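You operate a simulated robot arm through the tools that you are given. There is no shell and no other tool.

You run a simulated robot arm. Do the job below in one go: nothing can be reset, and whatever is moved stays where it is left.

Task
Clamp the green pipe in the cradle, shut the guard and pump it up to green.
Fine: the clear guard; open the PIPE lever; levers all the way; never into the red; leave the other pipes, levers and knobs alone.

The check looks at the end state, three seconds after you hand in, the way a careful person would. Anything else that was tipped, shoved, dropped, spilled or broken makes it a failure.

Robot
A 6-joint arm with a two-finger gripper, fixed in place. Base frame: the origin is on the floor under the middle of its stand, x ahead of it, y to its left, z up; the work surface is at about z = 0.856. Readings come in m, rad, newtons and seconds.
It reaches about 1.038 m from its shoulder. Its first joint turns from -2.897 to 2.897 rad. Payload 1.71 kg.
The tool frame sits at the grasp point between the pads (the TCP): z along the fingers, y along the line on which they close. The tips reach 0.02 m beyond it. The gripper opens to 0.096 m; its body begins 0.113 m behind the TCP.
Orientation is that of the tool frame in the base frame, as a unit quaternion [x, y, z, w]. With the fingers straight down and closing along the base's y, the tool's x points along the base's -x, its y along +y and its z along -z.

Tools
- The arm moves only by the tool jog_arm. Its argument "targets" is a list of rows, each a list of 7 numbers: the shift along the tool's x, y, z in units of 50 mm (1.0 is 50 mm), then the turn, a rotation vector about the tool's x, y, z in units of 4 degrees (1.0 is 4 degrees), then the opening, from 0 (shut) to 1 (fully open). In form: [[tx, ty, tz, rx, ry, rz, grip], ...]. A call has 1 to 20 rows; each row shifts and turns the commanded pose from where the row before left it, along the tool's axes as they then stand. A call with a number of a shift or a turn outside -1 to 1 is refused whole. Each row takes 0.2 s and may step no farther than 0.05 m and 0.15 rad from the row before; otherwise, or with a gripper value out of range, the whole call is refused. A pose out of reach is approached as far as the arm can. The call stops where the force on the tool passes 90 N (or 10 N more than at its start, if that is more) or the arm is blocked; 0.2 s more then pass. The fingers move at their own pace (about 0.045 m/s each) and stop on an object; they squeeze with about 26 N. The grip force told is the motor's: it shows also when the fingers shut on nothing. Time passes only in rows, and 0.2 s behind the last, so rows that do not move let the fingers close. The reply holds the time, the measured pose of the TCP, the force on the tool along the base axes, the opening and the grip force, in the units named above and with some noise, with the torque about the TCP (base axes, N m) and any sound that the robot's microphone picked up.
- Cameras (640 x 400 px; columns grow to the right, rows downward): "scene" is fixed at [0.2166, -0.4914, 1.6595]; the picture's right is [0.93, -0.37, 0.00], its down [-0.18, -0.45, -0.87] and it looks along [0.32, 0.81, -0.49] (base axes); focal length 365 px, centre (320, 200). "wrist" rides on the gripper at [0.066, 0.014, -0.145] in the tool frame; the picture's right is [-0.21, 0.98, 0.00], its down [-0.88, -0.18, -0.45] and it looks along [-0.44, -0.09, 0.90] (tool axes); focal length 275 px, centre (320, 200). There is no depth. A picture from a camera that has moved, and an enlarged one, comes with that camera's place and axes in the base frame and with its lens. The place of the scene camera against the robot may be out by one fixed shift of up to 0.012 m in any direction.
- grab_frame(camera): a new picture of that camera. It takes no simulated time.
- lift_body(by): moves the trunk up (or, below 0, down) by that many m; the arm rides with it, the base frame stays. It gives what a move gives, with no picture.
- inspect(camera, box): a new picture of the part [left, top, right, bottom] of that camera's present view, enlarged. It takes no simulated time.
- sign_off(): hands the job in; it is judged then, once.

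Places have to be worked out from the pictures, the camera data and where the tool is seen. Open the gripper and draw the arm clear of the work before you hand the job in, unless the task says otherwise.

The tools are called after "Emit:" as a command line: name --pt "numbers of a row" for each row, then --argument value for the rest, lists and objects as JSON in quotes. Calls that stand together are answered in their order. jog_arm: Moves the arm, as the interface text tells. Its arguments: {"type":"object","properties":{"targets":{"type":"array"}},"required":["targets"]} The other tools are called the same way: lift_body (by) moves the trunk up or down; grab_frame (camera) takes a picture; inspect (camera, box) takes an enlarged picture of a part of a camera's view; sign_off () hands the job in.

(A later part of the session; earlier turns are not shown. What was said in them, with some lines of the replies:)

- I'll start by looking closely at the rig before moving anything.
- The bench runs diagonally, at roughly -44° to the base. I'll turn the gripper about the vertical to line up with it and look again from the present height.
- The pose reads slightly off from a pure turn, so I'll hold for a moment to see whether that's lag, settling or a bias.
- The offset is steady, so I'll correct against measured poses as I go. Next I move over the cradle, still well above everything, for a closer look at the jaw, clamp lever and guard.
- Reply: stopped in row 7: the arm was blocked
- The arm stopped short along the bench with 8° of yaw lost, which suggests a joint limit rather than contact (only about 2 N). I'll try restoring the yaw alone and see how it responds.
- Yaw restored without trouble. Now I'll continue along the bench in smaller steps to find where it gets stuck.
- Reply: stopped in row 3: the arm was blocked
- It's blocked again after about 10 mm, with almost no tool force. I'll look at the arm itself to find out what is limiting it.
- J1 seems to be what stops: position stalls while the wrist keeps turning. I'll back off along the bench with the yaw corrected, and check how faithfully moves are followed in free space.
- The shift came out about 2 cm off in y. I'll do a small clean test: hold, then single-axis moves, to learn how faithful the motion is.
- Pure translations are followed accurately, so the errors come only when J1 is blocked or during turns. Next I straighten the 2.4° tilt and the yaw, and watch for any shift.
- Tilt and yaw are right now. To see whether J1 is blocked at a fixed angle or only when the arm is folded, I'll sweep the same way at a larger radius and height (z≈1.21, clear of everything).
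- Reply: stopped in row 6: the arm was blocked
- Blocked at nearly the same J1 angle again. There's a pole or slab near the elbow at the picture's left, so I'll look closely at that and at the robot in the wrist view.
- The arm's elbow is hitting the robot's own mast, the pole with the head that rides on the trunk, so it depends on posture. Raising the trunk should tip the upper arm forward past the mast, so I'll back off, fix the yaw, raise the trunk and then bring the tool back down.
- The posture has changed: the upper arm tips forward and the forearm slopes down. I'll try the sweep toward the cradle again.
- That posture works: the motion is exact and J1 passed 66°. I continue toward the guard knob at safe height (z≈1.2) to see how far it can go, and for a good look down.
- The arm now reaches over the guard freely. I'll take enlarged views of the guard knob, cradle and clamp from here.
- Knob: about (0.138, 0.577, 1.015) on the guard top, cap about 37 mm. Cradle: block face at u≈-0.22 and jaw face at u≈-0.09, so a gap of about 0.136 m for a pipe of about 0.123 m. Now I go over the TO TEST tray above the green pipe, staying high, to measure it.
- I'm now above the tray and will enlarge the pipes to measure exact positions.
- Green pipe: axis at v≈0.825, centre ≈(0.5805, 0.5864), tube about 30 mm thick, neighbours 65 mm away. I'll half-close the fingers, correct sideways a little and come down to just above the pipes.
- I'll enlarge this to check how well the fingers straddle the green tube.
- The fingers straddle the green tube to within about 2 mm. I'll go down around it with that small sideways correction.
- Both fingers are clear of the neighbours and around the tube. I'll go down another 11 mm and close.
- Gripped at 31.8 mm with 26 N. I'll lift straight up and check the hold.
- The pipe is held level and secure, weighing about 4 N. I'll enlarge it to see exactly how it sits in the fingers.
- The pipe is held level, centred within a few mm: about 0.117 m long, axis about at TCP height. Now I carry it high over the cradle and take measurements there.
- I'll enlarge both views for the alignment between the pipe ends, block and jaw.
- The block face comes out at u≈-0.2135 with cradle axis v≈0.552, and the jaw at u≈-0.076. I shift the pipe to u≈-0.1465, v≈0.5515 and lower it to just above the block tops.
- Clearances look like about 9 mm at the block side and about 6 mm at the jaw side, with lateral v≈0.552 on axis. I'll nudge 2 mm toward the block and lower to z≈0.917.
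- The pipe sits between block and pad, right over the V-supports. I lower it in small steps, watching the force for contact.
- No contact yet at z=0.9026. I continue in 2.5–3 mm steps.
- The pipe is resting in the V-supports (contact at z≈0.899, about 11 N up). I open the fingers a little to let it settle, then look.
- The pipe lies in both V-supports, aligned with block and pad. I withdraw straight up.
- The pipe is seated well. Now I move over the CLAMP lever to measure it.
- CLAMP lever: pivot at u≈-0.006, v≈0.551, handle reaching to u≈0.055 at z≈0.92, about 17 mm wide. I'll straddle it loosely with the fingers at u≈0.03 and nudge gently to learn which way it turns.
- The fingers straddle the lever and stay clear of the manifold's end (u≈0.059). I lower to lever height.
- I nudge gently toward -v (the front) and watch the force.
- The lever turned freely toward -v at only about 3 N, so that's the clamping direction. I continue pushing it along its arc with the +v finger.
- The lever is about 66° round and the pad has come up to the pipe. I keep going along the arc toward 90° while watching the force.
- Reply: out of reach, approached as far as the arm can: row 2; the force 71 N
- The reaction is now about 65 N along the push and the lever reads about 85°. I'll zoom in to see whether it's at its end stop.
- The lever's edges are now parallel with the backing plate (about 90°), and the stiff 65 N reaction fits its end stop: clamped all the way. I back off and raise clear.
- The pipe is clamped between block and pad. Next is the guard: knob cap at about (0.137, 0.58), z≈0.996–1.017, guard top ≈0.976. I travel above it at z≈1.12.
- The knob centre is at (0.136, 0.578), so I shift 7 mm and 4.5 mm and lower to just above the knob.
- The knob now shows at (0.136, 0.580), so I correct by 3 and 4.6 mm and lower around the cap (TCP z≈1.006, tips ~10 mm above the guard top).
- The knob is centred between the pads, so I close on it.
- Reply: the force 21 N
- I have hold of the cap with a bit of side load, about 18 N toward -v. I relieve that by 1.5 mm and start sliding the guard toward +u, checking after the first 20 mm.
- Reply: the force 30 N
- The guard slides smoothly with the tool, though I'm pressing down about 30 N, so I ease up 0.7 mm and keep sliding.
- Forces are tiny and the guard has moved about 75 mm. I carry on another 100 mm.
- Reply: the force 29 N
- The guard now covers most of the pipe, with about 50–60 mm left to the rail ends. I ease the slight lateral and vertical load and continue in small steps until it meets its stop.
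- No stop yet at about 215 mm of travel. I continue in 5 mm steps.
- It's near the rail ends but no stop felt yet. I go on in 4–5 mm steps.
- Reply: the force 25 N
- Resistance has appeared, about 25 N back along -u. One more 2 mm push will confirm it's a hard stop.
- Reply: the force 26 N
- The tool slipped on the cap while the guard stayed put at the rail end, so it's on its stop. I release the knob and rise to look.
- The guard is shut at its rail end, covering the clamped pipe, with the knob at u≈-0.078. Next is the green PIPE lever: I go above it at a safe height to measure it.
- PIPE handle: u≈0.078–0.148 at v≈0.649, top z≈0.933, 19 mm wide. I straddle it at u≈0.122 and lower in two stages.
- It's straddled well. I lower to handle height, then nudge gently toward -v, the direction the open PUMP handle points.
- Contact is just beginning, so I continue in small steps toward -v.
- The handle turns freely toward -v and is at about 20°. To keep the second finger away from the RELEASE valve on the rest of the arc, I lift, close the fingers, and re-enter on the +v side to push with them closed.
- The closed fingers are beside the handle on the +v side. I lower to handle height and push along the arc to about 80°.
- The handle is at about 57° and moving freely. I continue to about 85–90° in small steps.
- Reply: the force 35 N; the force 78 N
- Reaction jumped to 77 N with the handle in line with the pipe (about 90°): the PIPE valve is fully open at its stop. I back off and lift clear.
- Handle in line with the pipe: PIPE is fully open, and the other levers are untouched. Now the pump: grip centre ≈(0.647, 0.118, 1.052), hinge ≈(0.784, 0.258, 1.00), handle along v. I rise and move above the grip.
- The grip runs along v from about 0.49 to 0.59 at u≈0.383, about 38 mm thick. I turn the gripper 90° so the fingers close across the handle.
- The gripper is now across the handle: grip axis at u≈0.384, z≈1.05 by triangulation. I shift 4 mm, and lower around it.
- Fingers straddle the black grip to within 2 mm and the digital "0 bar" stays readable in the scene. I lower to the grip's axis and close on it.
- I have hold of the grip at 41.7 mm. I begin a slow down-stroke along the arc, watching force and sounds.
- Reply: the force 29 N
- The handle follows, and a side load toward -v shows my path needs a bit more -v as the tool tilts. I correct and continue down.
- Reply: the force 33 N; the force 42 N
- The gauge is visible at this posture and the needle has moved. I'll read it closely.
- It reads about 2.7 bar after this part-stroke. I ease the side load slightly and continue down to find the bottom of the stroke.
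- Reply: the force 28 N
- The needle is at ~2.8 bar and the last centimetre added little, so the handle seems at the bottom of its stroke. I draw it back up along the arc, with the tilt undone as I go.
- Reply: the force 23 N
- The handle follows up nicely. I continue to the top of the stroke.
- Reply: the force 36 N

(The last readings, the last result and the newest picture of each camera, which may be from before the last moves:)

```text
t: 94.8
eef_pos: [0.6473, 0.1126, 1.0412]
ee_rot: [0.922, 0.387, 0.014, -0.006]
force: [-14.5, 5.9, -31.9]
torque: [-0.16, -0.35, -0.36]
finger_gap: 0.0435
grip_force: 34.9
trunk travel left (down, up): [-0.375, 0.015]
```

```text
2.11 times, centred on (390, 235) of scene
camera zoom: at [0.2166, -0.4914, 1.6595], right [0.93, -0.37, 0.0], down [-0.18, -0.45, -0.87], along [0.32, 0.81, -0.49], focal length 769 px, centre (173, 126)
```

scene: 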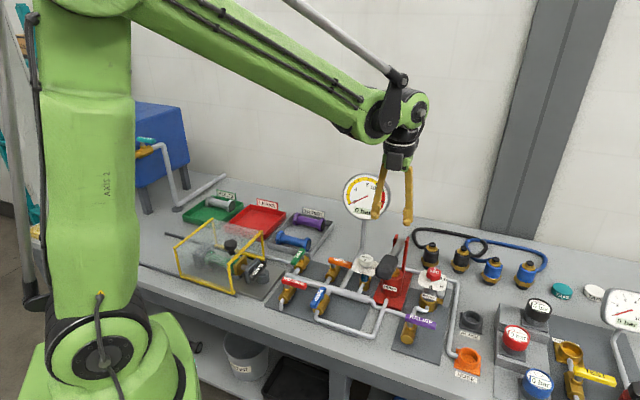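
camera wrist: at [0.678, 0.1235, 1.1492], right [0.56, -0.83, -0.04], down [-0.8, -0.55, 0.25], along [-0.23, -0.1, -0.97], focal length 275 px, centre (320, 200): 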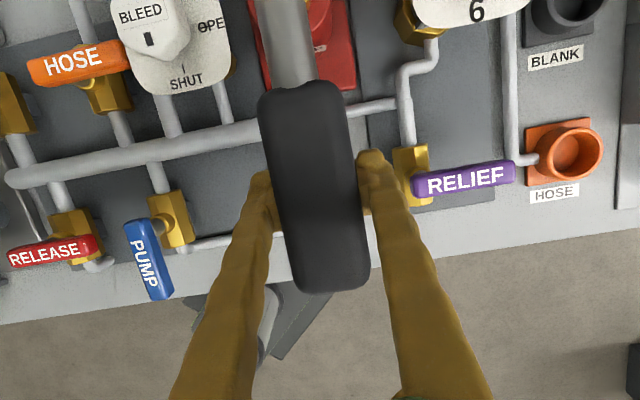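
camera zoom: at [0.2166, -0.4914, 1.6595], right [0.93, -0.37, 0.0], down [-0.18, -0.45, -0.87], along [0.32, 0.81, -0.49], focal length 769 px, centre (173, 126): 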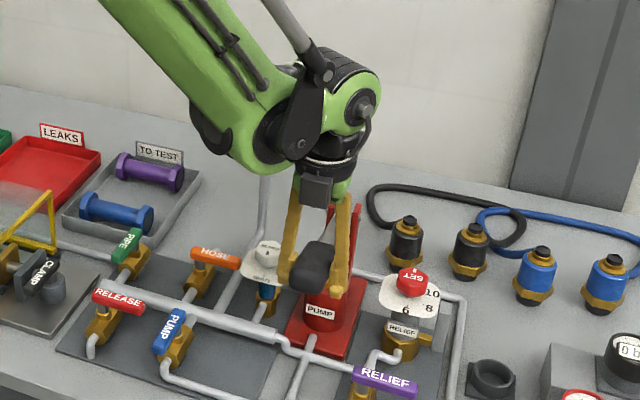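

The top stop is felt at z≈1.04 (handle pulling down 32 N). Now a second down-stroke over the same arc, then I read the gauge.

Emit:
jog_arm --pt "-0.046 0 0.199 0 0.6 0 0" --pt "-0.044 0 0.197 0 0.6 0 0" --pt "-0.042 0 0.196 0 0.6 0 0" --pt "-0.05 0 0.195 0 0.6 0 0" --pt "-0.04 0 0.196 0 0.6 0 0" --pt "-0.048 0 0.194 0 0.6 0 0" --pt "-0.055 0 0.192 0 0.6 0 0" --pt "-0.063 0 0.19 0 0.6 0 0" --pt "0 0 0 0 0 0 0"

Emit:
inspect --camera "scene" --box '[335, 165, 400, 225]'

Emit:
inspect --camera "scene" --box '[320, 140, 460, 330]'

```text
t: 96.8
eef_pos: [0.6432, 0.1091, 0.9612]
ee_rot: [0.907, 0.381, 0.167, -0.07]
force: [14.1, 26.4, 12.9]
torque: [-0.31, 0.16, -0.47]
finger_gap: 0.0432
grip_force: 35.3
trunk travel left (down, up): [-0.375, 0.015]
```

```text
6.67 times, centred on (368, 195) of scene
camera zoom: at [0.2166, -0.4914, 1.6595], right [0.93, -0.37, 0.0], down [-0.18, -0.45, -0.87], along [0.32, 0.81, -0.49], focal length 2435 px, centre (3, 233)
```

zoom: 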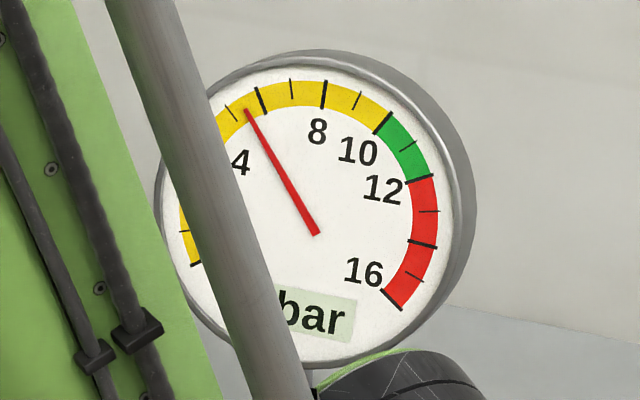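

```text
2.11 times, centred on (390, 235) of scene
camera zoom: at [0.2166, -0.4914, 1.6595], right [0.93, -0.37, 0.0], down [-0.18, -0.45, -0.87], along [0.32, 0.81, -0.49], focal length 769 px, centre (173, 126)
```

zoom: 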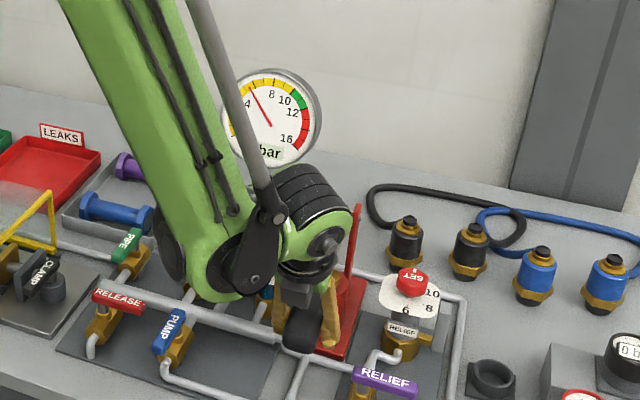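

It's at about 5.5 bar, so each full stroke adds roughly 2.8 bar. I return up for the third stroke.

Emit:
jog_arm --pt "0.128 0 -0.165 0 -0.6 0 0" --pt "0.063 0 -0.19 0 -0.6 0 0" --pt "0.055 0 -0.192 0 -0.6 0 0" --pt "0.048 0 -0.194 0 -0.6 0 0" --pt "0.04 0 -0.196 0 -0.6 0 0" --pt "0.05 0 -0.195 0 -0.6 0 0" --pt "0.042 0 -0.196 0 -0.6 0 0" --pt "0.044 0 -0.197 0 -0.6 0 0" --pt "0 0 0 0 0 0 0"

Emit:
inspect --camera "scene" --box '[320, 140, 460, 330]'

```text
t: 98.8
eef_pos: [0.6467, 0.1117, 1.0405]
ee_rot: [0.922, 0.388, 0.013, -0.005]
force: [-21.6, 0.7, -28.9]
torque: [-0.04, -0.55, -0.28]
finger_gap: 0.0433
grip_force: 34.4
trunk travel left (down, up): [-0.375, 0.015]
```

```text
2.11 times, centred on (390, 235) of scene
camera zoom: at [0.2166, -0.4914, 1.6595], right [0.93, -0.37, 0.0], down [-0.18, -0.45, -0.87], along [0.32, 0.81, -0.49], focal length 769 px, centre (173, 126)
```

zoom: 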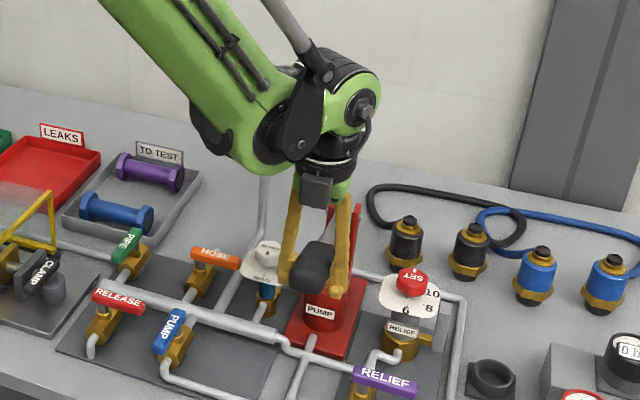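

Back at the top stop. Third down-stroke, with the same path, then a reading.

Emit:
jog_arm --pt "-0.046 0 0.199 0 0.6 0 0" --pt "-0.044 0 0.197 0 0.6 0 0" --pt "-0.042 0 0.196 0 0.6 0 0" --pt "-0.05 0 0.195 0 0.6 0 0" --pt "-0.04 0 0.196 0 0.6 0 0" --pt "-0.048 0 0.194 0 0.6 0 0" --pt "-0.055 0 0.192 0 0.6 0 0" --pt "-0.063 0 0.19 0 0.6 0 0" --pt "0 0 0 0 0 0 0"

Emit:
inspect --camera "scene" --box '[335, 165, 400, 225]'

```text
t: 100.8
eef_pos: [0.6452, 0.1112, 0.9604]
ee_rot: [0.907, 0.381, 0.167, -0.07]
force: [16.9, 25.4, 12.8]
torque: [-0.33, 0.3, -0.4]
finger_gap: 0.0431
grip_force: 35.0
trunk travel left (down, up): [-0.375, 0.015]
```

```text
6.67 times, centred on (368, 195) of scene
camera zoom: at [0.2166, -0.4914, 1.6595], right [0.93, -0.37, 0.0], down [-0.18, -0.45, -0.87], along [0.32, 0.81, -0.49], focal length 2435 px, centre (3, 233)
```

zoom: 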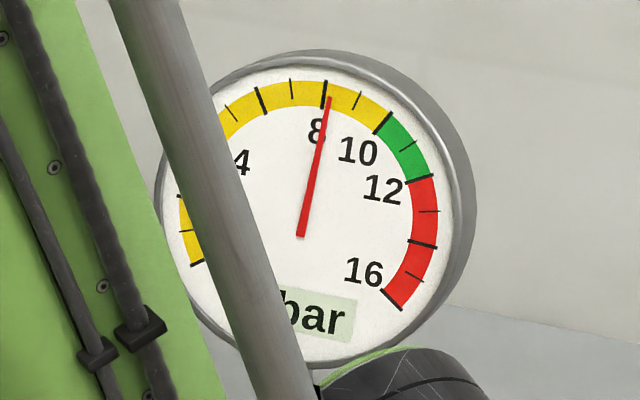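

It's at about 8.2 bar. A fourth full stroke should land near 10.9, in the green. I return up first.

Emit:
jog_arm --pt "0.128 0 -0.165 0 -0.6 0 0" --pt "0.063 0 -0.19 0 -0.6 0 0" --pt "0.055 0 -0.192 0 -0.6 0 0" --pt "0.048 0 -0.194 0 -0.6 0 0" --pt "0.04 0 -0.196 0 -0.6 0 0" --pt "0.05 0 -0.195 0 -0.6 0 0" --pt "0.042 0 -0.196 0 -0.6 0 0" --pt "0.044 0 -0.197 0 -0.6 0 0" --pt "0 0 0 0 0 0 0"

Emit:
jog_arm --pt "-0.046 0 0.199 0 0.6 0 0" --pt "-0.044 0 0.197 0 0.6 0 0" --pt "-0.042 0 0.196 0 0.6 0 0" --pt "-0.05 0 0.195 0 0.6 0 0" --pt "-0.04 0 0.196 0 0.6 0 0" --pt "-0.048 0 0.194 0 0.6 0 0" --pt "0 0 0 0 0 0 0"

Emit:
inspect --camera "scene" --box '[335, 155, 410, 225]'

```text
t: 102.8
eef_pos: [0.6479, 0.1144, 1.0397]
ee_rot: [0.922, 0.387, 0.015, -0.005]
force: [-18.2, 2.7, -30.2]
torque: [-0.05, -0.5, -0.3]
finger_gap: 0.0436
grip_force: 35.3
trunk travel left (down, up): [-0.375, 0.015]
```

```text
t: 104.4
eef_pos: [0.6445, 0.1104, 0.9804]
ee_rot: [0.913, 0.384, 0.129, -0.054]
force: [8.0, 9.2, 6.4]
torque: [0.3, -0.31, -0.36]
finger_gap: 0.0434
grip_force: 34.9
trunk travel left (down, up): [-0.375, 0.015]
```

```text
5.71 times, centred on (372, 190) of scene
camera zoom: at [0.2166, -0.4914, 1.6595], right [0.93, -0.37, 0.0], down [-0.18, -0.45, -0.87], along [0.32, 0.81, -0.49], focal length 2088 px, centre (20, 257)
```

zoom: 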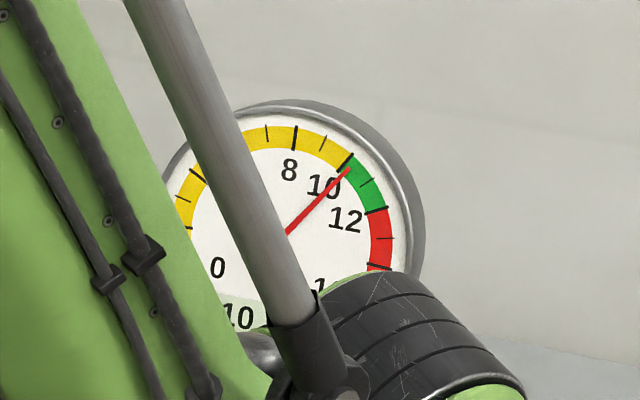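

It's just at 10 bar with about 20 mm of stroke left. I press 10 mm more and check.

Emit:
jog_arm --pt "-0.055 0 0.192 0 0.6 0 0" --pt "0 0 0 0 0 0 0"

Emit:
inspect --camera "scene" --box '[335, 165, 400, 225]'

```text
t: 105.0
eef_pos: [0.6456, 0.1111, 0.9703]
ee_rot: [0.91, 0.382, 0.148, -0.062]
force: [15.1, 18.9, 7.3]
torque: [0.14, -0.12, -0.29]
finger_gap: 0.0434
grip_force: 35.3
trunk travel left (down, up): [-0.375, 0.015]
```

```text
6.67 times, centred on (368, 195) of scene
camera zoom: at [0.2166, -0.4914, 1.6595], right [0.93, -0.37, 0.0], down [-0.18, -0.45, -0.87], along [0.32, 0.81, -0.49], focal length 2435 px, centre (3, 233)
```

zoom: 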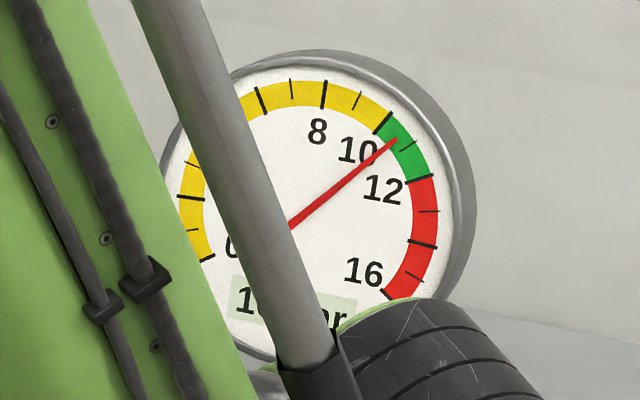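

It reads about 10.65 bar, in the green. I add about 4 mm more of stroke to sit near 11, the middle of the band.

Emit:
jog_arm --pt "-0.028 0 0.08 0 0.28 0 0" --pt "0 0 0 0 0 0 0" --pt "0 0 0 0 0 0 0"

Emit:
inspect --camera "scene" --box '[335, 165, 400, 225]'

```text
t: 105.8
eef_pos: [0.6448, 0.1098, 0.965]
ee_rot: [0.908, 0.382, 0.157, -0.066]
force: [19.6, 24.3, 6.1]
torque: [-0.47, 0.51, -0.41]
finger_gap: 0.0435
grip_force: 35.1
trunk travel left (down, up): [-0.375, 0.015]
```

```text
6.67 times, centred on (368, 195) of scene
camera zoom: at [0.2166, -0.4914, 1.6595], right [0.93, -0.37, 0.0], down [-0.18, -0.45, -0.87], along [0.32, 0.81, -0.49], focal length 2435 px, centre (3, 233)
```

zoom: 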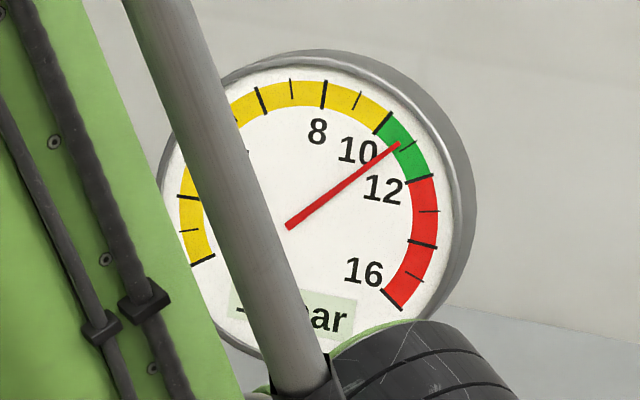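

About 10.85 bar, well inside the green. I ease the side load and open the fingers to let go of the handle.

Emit:
jog_arm --pt "0.05 0 0 0 0 0 0" --pt "0 0 0 0 0 0 0.48" --pt "0 0 0 0 0 0 0.6" --pt "0 0 0 0 0 0 0.65" --pt "0 0 0 0 0 0 0.65"

Emit:
inspect --camera "scene" --box '[335, 165, 400, 225]'

Emit:
grab_frame --camera "wrist"

```text
t: 107.0
eef_pos: [0.6456, 0.1126, 0.9682]
ee_rot: [0.908, 0.382, 0.156, -0.066]
force: [-3.2, 1.3, 2.9]
torque: [-0.14, -0.17, -0.08]
finger_gap: 0.0629
grip_force: 0.4
trunk travel left (down, up): [-0.375, 0.015]
```

```text
6.67 times, centred on (368, 195) of scene
camera zoom: at [0.2166, -0.4914, 1.6595], right [0.93, -0.37, 0.0], down [-0.18, -0.45, -0.87], along [0.32, 0.81, -0.49], focal length 2435 px, centre (3, 233)
```

zoom: 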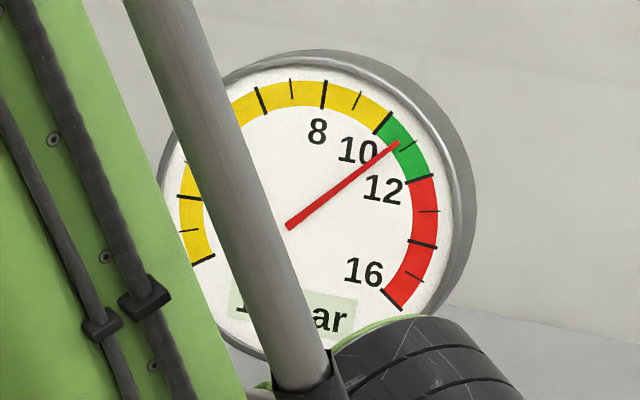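

```text
taken
camera wrist: at [0.6659, 0.1107, 1.1269], right [0.56, -0.82, -0.07], down [-0.81, -0.57, 0.12], along [-0.14, -0.01, -0.99], focal length 275 px, centre (320, 200)
```

wrist: 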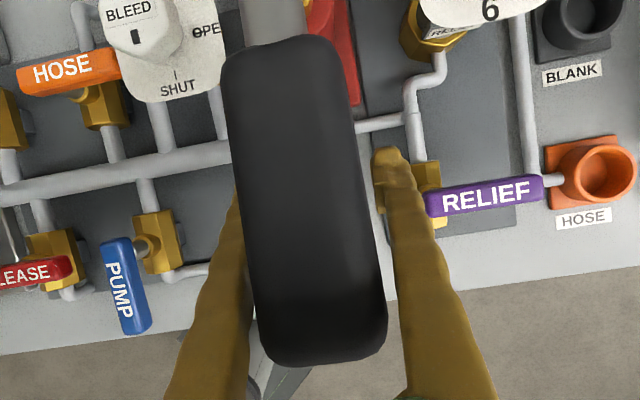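

The pressure holds at ~10.85 and the handle sprang back up between the fingers. I open a bit more and withdraw along the tool axis.

Emit:
jog_arm --pt "0 -0.05 -0.2 0 0 0 0.8" --pt "0 0 -0.3 0 0 0 0.8" --pt "0 0 -0.6 0 0 0 0.8" --pt "0 0 -0.8 0 0 0 0.8" --pt "0 0 -0.8 0 0 0 0.8" --pt "0 0 -0.6 0 0 0 0.8" --pt "0 0 0 0 0 0 0.8"

Emit:
grab_frame --camera "wrist"

Emit:
grab_frame --camera "scene"

```text
t: 108.6
eef_pos: [0.606, 0.0724, 1.1222]
ee_rot: [0.908, 0.382, 0.157, -0.066]
force: [0.3, 0.2, -0.1]
torque: [0.01, -0.02, -0.01]
finger_gap: 0.0767
grip_force: 0.1
trunk travel left (down, up): [-0.375, 0.015]
```

```text
taken
camera wrist: at [0.6252, 0.0721, 1.2822], right [0.56, -0.82, -0.07], down [-0.81, -0.57, 0.12], along [-0.14, -0.01, -0.99], focal length 275 px, centre (320, 200)
```

wrist: 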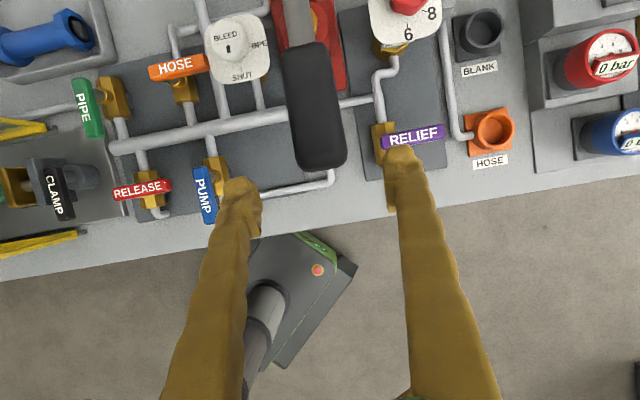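

```text
taken
```

scene: 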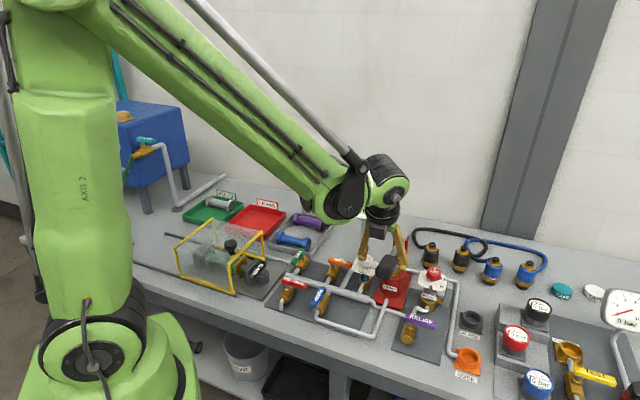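

Clear of the handle. I raise the arm well away and straighten it so the gauge and bench can be seen in full.

Emit:
jog_arm --pt "0.3 0 -0.85 0 0 0 1" --pt "0.3 0 -0.85 0 -1 0 1" --pt "0.24 0 -0.9 0 -1 0 1" --pt "0.18 0 -0.9 0 -1 0 1" --pt "0.1 0 -0.9 0 -1 0 1" --pt "-0.5 -0.5 -0.5 0 -1 0 1" --pt "-0.5 -0.7 0 0 0 0 1" --pt "-0.5 -0.7 0 0 0 0 1" --pt "0 0 0 0 0 0 1"

Emit:
grab_frame --camera "scene"

Emit:
inspect --camera "scene" --box '[320, 160, 420, 230]'

Emit:
inspect --camera "scene" --box '[150, 190, 330, 310]'

```text
t: 110.6
eef_pos: [0.484, 0.0851, 1.3734]
ee_rot: [0.922, 0.387, -0.004, 0.0]
force: [1.3, -0.6, 0.7]
torque: [0.0, 0.06, 0.02]
finger_gap: 0.096
grip_force: 0.2
trunk travel left (down, up): [-0.375, 0.015]
```

```text
taken
```

scene: 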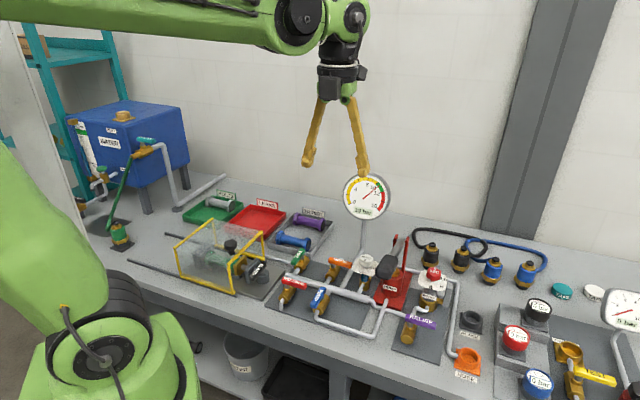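

```text
5.71 times, centred on (370, 195) of scene
camera zoom: at [0.2166, -0.4914, 1.6595], right [0.93, -0.37, 0.0], down [-0.18, -0.45, -0.87], along [0.32, 0.81, -0.49], focal length 2088 px, centre (34, 229)
```

zoom: 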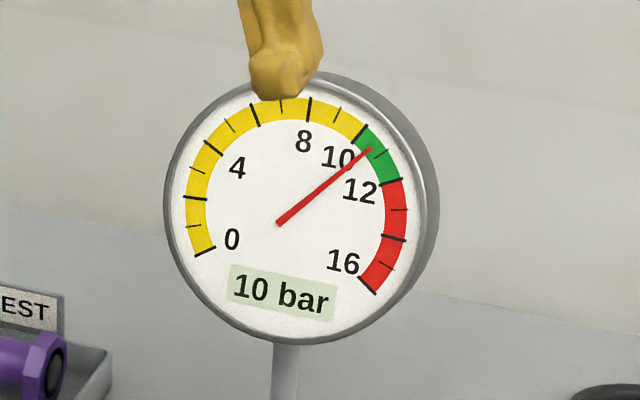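

```text
3.33 times, centred on (240, 250) of scene
camera zoom: at [0.2166, -0.4914, 1.6595], right [0.93, -0.37, 0.0], down [-0.18, -0.45, -0.87], along [0.32, 0.81, -0.49], focal length 1218 px, centre (587, 33)
```

zoom: 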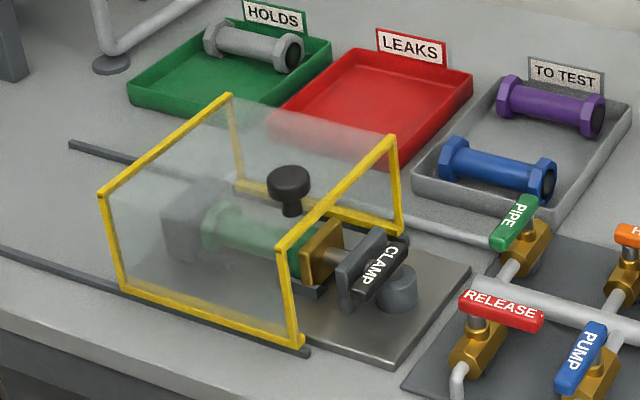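

Everything looks right: guard shut, lever along the pipe, needle in the green (about 10.6, display "10 bar"). I wait a few seconds to see whether the pressure is steady.

Emit:
jog_arm --pt "0 0 -0.5 0 0 0 1" --pt "0 -0.5 -0.5 0 0 0 1" --pt "0 -0.5 0 0 0 0 1" --pt "0 0 0 0 0 0 1" --pt "0 0 0 0 0 0 1" --pt "0 0 0 0 0 0 1" --pt "0 0 0 0 0 0 1" --pt "0 0 0 0 0 0 1" --pt "0 0 0 0 0 0 1" --pt "0 0 0 0 0 0 1" --pt "0 0 0 0 0 0 1" --pt "0 0 0 0 0 0 1" --pt "0 0 0 0 0 0 1" --pt "0 0 0 0 0 0 1" --pt "0 0 0 0 0 0 1" --pt "0 0 0 0 0 0 1" --pt "0 0 0 0 0 0 1" --pt "0 0 0 0 0 0 1" --pt "0 0 0 0 0 0 1"

Emit:
inspect --camera "scene" --box '[320, 160, 420, 230]'

Emit:
grab_frame --camera "scene"

```text
t: 114.6
eef_pos: [0.4463, 0.1182, 1.4233]
ee_rot: [0.922, 0.388, -0.003, 0.001]
force: [0.5, 0.0, 0.1]
torque: [0.01, 0.01, 0.0]
finger_gap: 0.096
grip_force: 0.1
trunk travel left (down, up): [-0.375, 0.015]
```

```text
5.71 times, centred on (370, 195) of scene
camera zoom: at [0.2166, -0.4914, 1.6595], right [0.93, -0.37, 0.0], down [-0.18, -0.45, -0.87], along [0.32, 0.81, -0.49], focal length 2088 px, centre (34, 229)
```

zoom: 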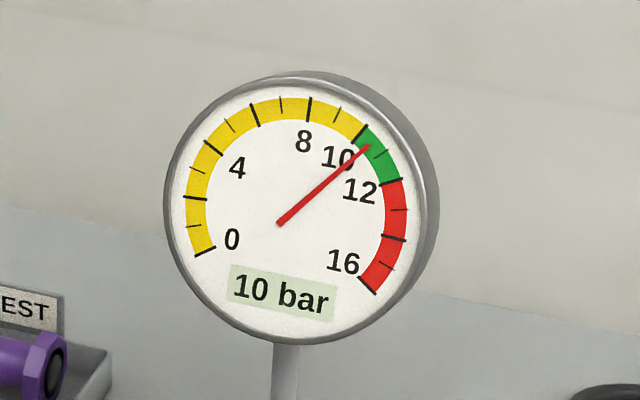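

```text
taken
```

scene: 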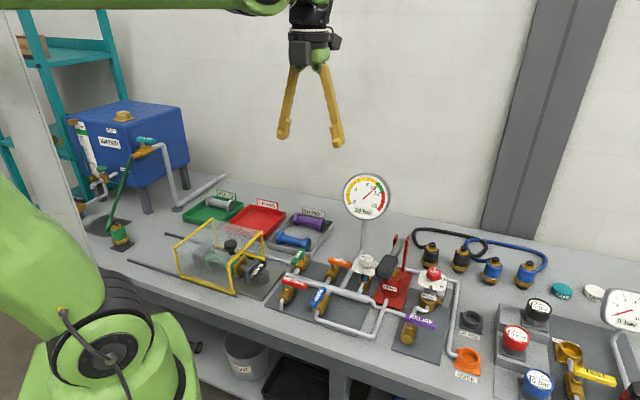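

The needle reads about 10.46, drifting down only ~0.04 bar/s, so it will still be about 10.35 at the check. These last pictures take no time; I check the levers and the cradle before handing in.

Emit:
inspect --camera "scene" --box '[210, 230, 320, 310]'

Emit:
inspect --camera "scene" --box '[270, 230, 480, 370]'

Emit:
inspect --camera "scene" --box '[345, 175, 390, 215]'

```text
5.00 times, centred on (265, 270) of scene
camera zoom: at [0.2166, -0.4914, 1.6595], right [0.93, -0.37, 0.0], down [-0.18, -0.45, -0.87], along [0.32, 0.81, -0.49], focal length 1826 px, centre (595, -150)
```

zoom: 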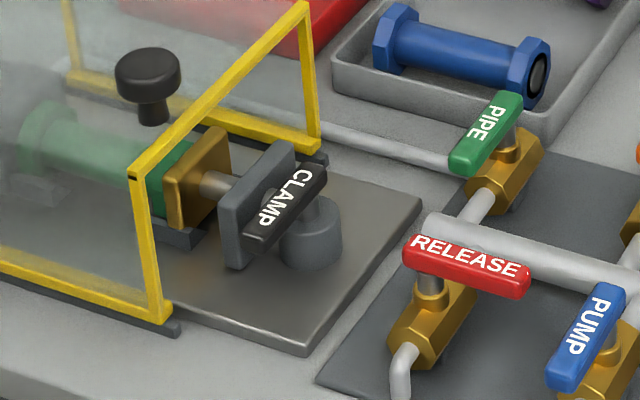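

```text
2.86 times, centred on (375, 300) of scene
camera zoom: at [0.2166, -0.4914, 1.6595], right [0.93, -0.37, 0.0], down [-0.18, -0.45, -0.87], along [0.32, 0.81, -0.49], focal length 1044 px, centre (163, -86)
```

zoom: 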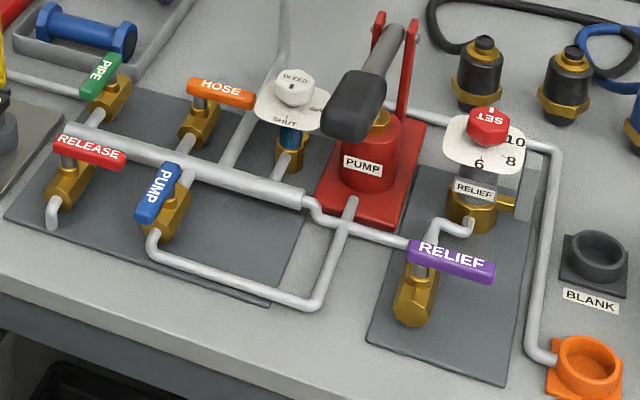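

```text
10.00 times, centred on (368, 195) of scene
camera zoom: at [0.2166, -0.4914, 1.6595], right [0.93, -0.37, 0.0], down [-0.18, -0.45, -0.87], along [0.32, 0.81, -0.49], focal length 3653 px, centre (-155, 250)
```

zoom: 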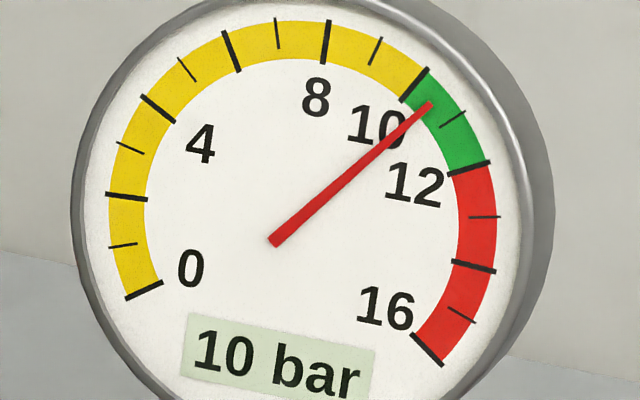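

The clamp and PIPE levers are at their stops, the guard is shut, the needle is at about 10.5 in the green, and the other controls are as I found them. The gripper is open and clear, so I hand in.

Emit:
sign_off

```text
The job is handed in.
```

The green pipe is clamped in the cradle, the clear guard is shut, and the gauge was in the green (10–12 bar) when I handed in. I don't have the check's result.

- **Clamp:** the CLAMP lever was pushed to its end stop, and the pipe sits tight between the block and the pad.
- **Guard:** it was slid to the end of its rails, where it stopped moving.
- **PIPE lever:** it was turned the full quarter-turn to its stop, in line with its pipe.
- **Pressure:** four pump strokes took it to a peak of about 10.8 bar, and it never went into the red.
- **Slow loss:** the pressure was falling by about 0.04 bar per second. It read about 10.5 bar at hand-in, so I expect roughly 10.4 bar three seconds later. I didn't find what causes the loss, and I saw no drips at the cradle.

The other pipes, levers and knobs are as I found them. The gripper is open and the arm is clear of the work. I raised the trunk 0.2 m and left it up, because the arm's elbow hit the robot's own mast several times while I was finding a way to reach the cradle.
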